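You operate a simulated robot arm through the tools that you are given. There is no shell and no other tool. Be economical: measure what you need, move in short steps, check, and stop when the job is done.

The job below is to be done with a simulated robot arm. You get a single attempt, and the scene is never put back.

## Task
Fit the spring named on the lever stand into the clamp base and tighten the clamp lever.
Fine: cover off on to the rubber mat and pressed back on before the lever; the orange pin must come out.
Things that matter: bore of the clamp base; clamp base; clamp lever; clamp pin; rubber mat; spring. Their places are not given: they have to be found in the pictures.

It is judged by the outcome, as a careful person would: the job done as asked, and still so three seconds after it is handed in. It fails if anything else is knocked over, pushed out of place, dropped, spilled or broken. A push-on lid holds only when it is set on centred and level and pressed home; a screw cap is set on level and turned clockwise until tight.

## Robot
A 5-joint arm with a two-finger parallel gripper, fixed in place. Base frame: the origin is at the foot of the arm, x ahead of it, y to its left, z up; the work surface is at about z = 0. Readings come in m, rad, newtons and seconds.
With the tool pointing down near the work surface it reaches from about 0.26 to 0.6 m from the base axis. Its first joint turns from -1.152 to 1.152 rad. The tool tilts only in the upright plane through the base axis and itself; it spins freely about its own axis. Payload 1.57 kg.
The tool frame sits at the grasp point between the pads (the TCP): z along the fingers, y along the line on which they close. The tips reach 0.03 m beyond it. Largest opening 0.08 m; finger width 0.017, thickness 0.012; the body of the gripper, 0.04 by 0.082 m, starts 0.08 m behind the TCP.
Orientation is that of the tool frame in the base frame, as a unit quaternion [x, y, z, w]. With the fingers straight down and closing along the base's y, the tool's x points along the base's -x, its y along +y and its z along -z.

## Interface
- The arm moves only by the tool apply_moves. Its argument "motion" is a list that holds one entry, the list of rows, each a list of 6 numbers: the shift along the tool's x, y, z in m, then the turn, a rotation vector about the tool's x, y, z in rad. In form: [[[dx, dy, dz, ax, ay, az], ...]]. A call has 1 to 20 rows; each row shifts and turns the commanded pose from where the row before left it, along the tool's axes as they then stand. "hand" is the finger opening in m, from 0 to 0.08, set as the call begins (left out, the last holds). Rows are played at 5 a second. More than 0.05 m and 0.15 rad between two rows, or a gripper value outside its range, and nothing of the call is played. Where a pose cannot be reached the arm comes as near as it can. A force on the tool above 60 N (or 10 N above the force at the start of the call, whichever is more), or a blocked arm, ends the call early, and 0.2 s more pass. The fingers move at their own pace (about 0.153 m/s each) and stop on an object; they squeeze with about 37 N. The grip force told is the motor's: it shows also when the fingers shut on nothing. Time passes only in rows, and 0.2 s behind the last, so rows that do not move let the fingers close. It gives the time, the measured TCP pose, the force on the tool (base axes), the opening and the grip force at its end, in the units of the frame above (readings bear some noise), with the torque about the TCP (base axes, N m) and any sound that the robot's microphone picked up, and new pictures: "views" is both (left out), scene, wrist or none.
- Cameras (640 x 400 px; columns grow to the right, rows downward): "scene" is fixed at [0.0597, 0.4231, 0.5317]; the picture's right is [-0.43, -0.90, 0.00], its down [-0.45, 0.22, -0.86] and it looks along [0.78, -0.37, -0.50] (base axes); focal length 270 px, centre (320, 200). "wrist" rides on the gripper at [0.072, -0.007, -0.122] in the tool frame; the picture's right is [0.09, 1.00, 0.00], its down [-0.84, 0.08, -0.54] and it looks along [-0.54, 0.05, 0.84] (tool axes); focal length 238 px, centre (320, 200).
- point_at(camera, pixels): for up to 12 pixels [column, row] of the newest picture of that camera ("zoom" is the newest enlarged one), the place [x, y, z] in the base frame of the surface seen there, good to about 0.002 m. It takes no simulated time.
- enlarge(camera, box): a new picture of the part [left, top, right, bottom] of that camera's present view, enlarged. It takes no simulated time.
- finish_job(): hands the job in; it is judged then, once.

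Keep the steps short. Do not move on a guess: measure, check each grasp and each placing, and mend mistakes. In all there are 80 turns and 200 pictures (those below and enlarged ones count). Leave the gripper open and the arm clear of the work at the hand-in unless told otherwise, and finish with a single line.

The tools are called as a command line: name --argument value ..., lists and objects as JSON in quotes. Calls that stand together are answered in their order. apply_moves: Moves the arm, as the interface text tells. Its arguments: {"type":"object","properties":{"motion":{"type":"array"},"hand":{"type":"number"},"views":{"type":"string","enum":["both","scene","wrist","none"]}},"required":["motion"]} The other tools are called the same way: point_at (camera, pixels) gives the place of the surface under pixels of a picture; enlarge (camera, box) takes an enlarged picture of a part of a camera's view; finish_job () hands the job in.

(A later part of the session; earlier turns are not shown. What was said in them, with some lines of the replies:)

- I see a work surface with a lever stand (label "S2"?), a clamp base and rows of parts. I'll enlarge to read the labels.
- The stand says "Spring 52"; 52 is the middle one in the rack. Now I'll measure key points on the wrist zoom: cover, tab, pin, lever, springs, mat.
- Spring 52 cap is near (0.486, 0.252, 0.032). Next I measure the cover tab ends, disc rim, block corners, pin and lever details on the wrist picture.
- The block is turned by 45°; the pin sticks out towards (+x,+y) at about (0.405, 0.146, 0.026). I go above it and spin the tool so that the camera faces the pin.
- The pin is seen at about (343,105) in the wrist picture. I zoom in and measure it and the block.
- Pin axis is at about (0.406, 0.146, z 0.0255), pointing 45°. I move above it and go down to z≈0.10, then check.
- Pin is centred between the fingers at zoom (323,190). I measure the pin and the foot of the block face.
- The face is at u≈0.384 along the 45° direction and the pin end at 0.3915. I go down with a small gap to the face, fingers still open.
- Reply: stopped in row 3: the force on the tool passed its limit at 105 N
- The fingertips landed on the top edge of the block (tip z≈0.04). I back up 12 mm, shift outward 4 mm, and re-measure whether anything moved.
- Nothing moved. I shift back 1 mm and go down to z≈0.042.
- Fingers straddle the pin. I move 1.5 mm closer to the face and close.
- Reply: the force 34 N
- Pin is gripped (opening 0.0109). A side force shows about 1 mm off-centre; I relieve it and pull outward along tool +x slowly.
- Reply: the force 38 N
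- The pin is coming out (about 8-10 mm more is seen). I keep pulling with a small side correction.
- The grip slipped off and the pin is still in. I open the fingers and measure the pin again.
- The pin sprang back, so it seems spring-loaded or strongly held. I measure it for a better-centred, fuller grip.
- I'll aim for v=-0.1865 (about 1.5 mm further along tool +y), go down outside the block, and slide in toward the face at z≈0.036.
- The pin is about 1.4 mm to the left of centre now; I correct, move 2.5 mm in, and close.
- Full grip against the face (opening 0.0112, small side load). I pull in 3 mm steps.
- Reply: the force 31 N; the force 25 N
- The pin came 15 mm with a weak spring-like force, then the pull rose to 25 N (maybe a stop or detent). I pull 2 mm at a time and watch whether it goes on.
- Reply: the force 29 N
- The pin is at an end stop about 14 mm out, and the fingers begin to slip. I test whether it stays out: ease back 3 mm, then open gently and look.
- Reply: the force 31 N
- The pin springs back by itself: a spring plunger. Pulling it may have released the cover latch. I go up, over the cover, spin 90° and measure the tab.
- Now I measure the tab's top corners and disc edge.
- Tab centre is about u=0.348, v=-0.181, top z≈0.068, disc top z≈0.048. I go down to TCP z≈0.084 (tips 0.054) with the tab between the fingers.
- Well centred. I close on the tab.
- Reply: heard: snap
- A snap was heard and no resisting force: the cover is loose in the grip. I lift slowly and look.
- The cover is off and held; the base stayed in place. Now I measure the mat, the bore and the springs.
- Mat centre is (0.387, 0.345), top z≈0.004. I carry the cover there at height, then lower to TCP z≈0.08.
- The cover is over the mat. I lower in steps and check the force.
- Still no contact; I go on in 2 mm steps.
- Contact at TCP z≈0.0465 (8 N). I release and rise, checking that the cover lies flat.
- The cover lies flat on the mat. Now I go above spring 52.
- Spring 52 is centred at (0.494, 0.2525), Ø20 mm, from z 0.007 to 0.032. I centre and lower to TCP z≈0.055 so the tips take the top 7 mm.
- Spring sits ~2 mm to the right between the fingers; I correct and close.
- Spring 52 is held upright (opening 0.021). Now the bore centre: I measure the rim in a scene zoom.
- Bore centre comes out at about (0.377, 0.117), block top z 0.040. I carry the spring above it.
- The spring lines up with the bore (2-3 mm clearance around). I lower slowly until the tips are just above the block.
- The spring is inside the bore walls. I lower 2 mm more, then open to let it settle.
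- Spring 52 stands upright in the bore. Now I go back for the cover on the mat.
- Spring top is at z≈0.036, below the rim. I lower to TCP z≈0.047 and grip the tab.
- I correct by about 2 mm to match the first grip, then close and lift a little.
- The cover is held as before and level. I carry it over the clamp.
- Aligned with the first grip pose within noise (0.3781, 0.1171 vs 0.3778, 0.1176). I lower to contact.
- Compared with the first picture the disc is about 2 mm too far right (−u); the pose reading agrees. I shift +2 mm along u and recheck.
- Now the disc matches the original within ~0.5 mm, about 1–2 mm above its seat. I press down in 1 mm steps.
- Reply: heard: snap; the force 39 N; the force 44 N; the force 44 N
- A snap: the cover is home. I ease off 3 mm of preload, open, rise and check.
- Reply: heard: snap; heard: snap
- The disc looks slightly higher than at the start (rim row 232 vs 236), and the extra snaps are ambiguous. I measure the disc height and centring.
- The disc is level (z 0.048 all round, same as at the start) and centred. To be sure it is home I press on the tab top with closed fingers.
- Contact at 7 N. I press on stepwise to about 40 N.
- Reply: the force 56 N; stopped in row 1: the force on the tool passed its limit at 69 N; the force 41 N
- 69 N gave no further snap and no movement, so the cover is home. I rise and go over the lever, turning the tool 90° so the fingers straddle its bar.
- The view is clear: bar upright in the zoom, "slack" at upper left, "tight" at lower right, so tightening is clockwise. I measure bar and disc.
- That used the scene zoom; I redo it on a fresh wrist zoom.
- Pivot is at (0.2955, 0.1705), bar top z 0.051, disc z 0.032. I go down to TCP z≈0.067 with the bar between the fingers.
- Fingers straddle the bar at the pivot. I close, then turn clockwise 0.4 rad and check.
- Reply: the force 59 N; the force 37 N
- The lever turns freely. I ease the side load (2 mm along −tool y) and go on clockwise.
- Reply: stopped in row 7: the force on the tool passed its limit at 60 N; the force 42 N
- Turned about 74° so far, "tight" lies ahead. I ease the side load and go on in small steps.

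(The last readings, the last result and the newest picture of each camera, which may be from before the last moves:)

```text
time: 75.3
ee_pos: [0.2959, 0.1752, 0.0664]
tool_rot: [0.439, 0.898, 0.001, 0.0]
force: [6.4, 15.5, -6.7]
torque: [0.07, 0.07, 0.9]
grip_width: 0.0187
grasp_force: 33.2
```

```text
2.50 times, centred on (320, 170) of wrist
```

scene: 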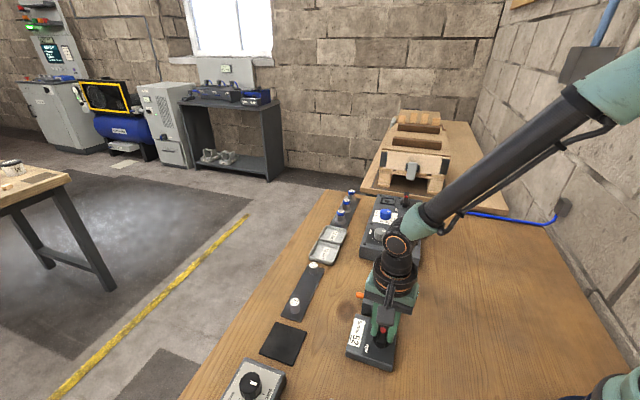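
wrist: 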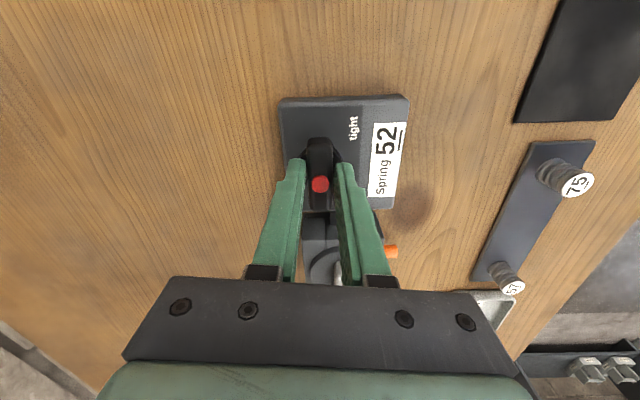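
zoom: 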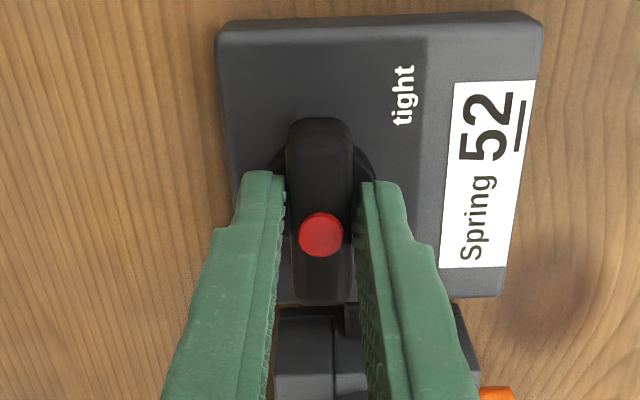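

Torque rose to 0.9 N·m at about 90° — the end stop. I nudge slightly more to firm up and confirm.

apply_moves --motion '[[[0, 0, 0, 0, 0, 0.05], [0, 0, 0, 0, 0, 0.05], [0, 0, 0, 0, 0, 0]]]'

enlarge --camera "wrist" --box '[240, 90, 400, 250]'

```text
time: 76.1
ee_pos: [0.2961, 0.1739, 0.0664]
tool_rot: [0.484, 0.875, 0.001, 0.0]
force: [4.0, 12.5, 2.4]
torque: [-0.03, 0.07, 1.0]
grip_width: 0.0206
grasp_force: 34.0
```

scene: 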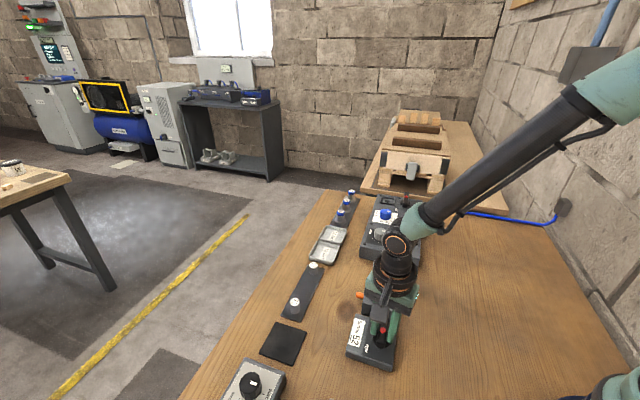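
wrist: 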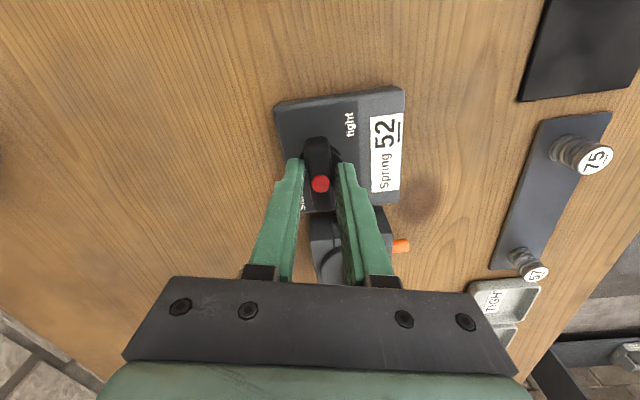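

```text
2.50 times, centred on (320, 170) of wrist
```

zoom: 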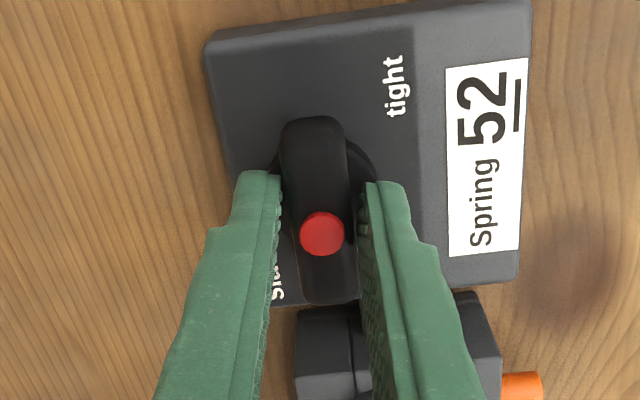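

The lever is at its stop at "tight". I open, rise and inspect everything.

apply_moves --motion '[[[0, 0, 0, 0, 0, 0], [0, 0, 0, 0, 0, 0], [0, 0, -0.03, 0, 0, 0], [0, 0, -0.04, 0, 0, 0], [0, 0, -0.04, 0, 0, 0], [0, 0, -0.04, 0, 0, 0], [0, 0, 0, 0, 0, 0]]]' --hand 0.06

enlarge --camera "scene" --box '[340, 270, 420, 370]'

enlarge --camera "wrist" --box '[240, 60, 420, 200]'

```text
time: 77.7
ee_pos: [0.2952, 0.1735, 0.2166]
tool_rot: [0.484, 0.875, -0.001, 0.0]
force: [0.5, -0.2, -0.8]
torque: [0.01, -0.02, -0.01]
grip_width: 0.06
grasp_force: 0.0
```

scene: 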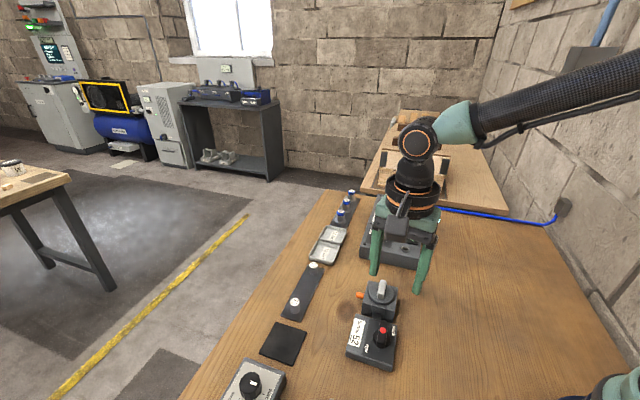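
wrist: 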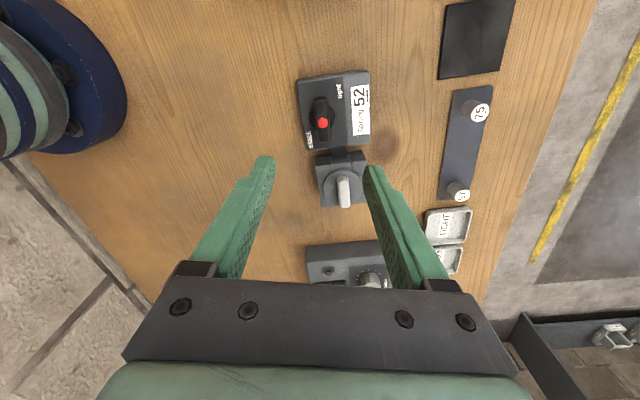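

```text
4.00 times, centred on (380, 320) of scene
```

zoom: 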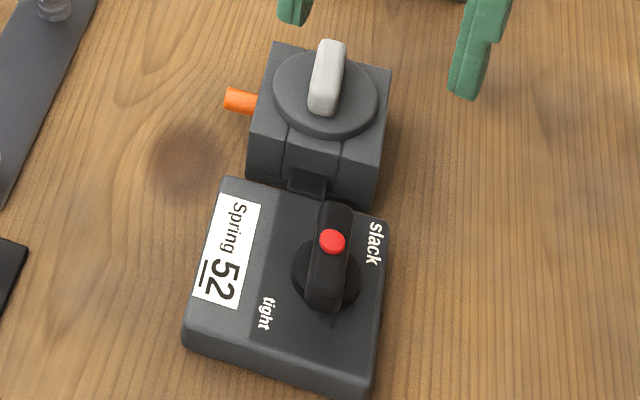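

```text
2.86 times, centred on (330, 130) of wrist
```

zoom: 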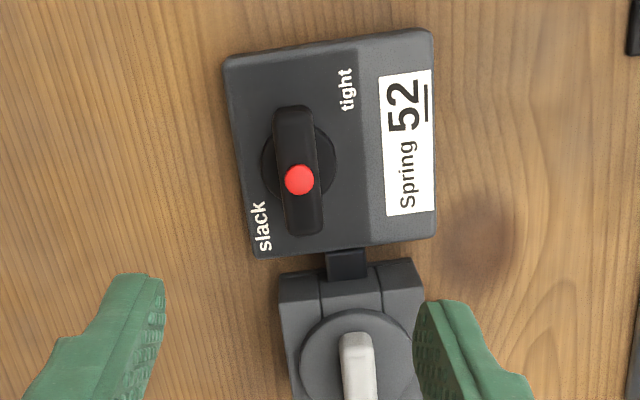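

Tightening made the orange pin come out (seen at zoom (240,100)), the cover sits level and the lever is at "tight". I rise further, wait three seconds and check that it holds.

apply_moves --motion '[[[0, 0, -0.04, 0, 0, 0], [0, 0, -0.04, 0, 0, 0], [0, 0, 0, 0, 0, 0], [0, 0, 0, 0, 0, 0], [0, 0, 0, 0, 0, 0], [0, 0, 0, 0, 0, 0], [0, 0, 0, 0, 0, 0], [0, 0, 0, 0, 0, 0], [0, 0, 0, 0, 0, 0], [0, 0, 0, 0, 0, 0], [0, 0, 0, 0, 0, 0], [0, 0, 0, 0, 0, 0], [0, 0, 0, 0, 0, 0], [0, 0, 0, 0, 0, 0], [0, 0, 0, 0, 0, 0], [0, 0, 0, 0, 0, 0]]]' --hand 0.08

enlarge --camera "scene" --box '[340, 270, 420, 370]'

```text
time: 81.1
ee_pos: [0.2952, 0.1734, 0.2972]
tool_rot: [0.485, 0.875, 0.0, 0.0]
force: [-0.6, 0.0, -0.7]
torque: [0.02, -0.02, -0.03]
grip_width: 0.0799
grasp_force: 0.1
```

scene: 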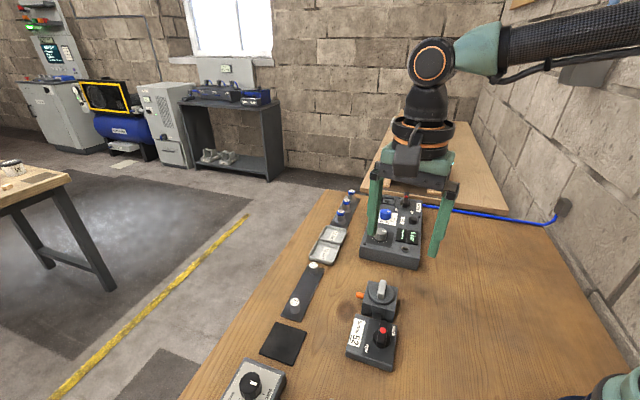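
wrist: 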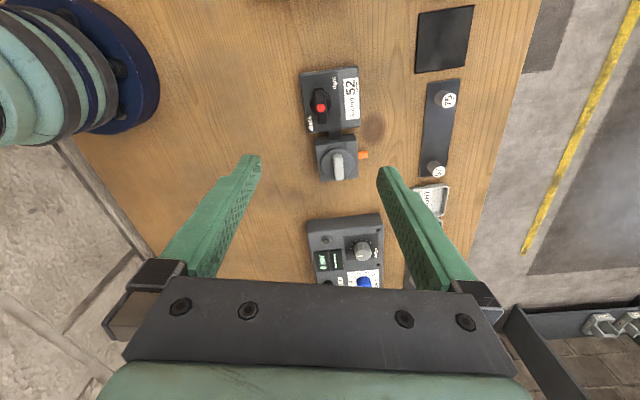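

```text
4.00 times, centred on (380, 320) of scene
```

zoom: 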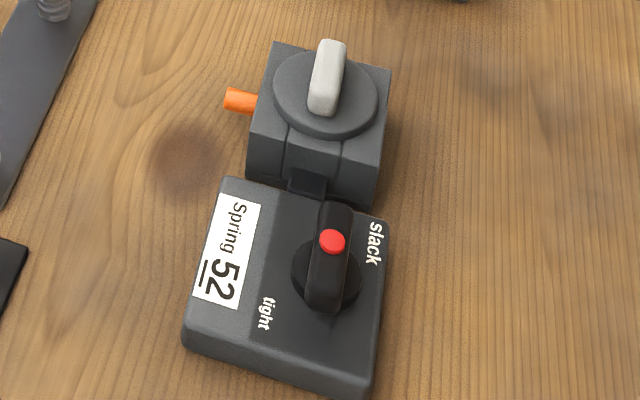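

The pin stays out, the cover is level, the lever is at tight, and the arm is clear with the gripper open. I hand it in.

finish_job

```text
The job is handed in.
```

Spring 52 is in the clamp base, the cover is pressed back on, the lever is turned to tight, and the orange pin is out and was still out three seconds later.
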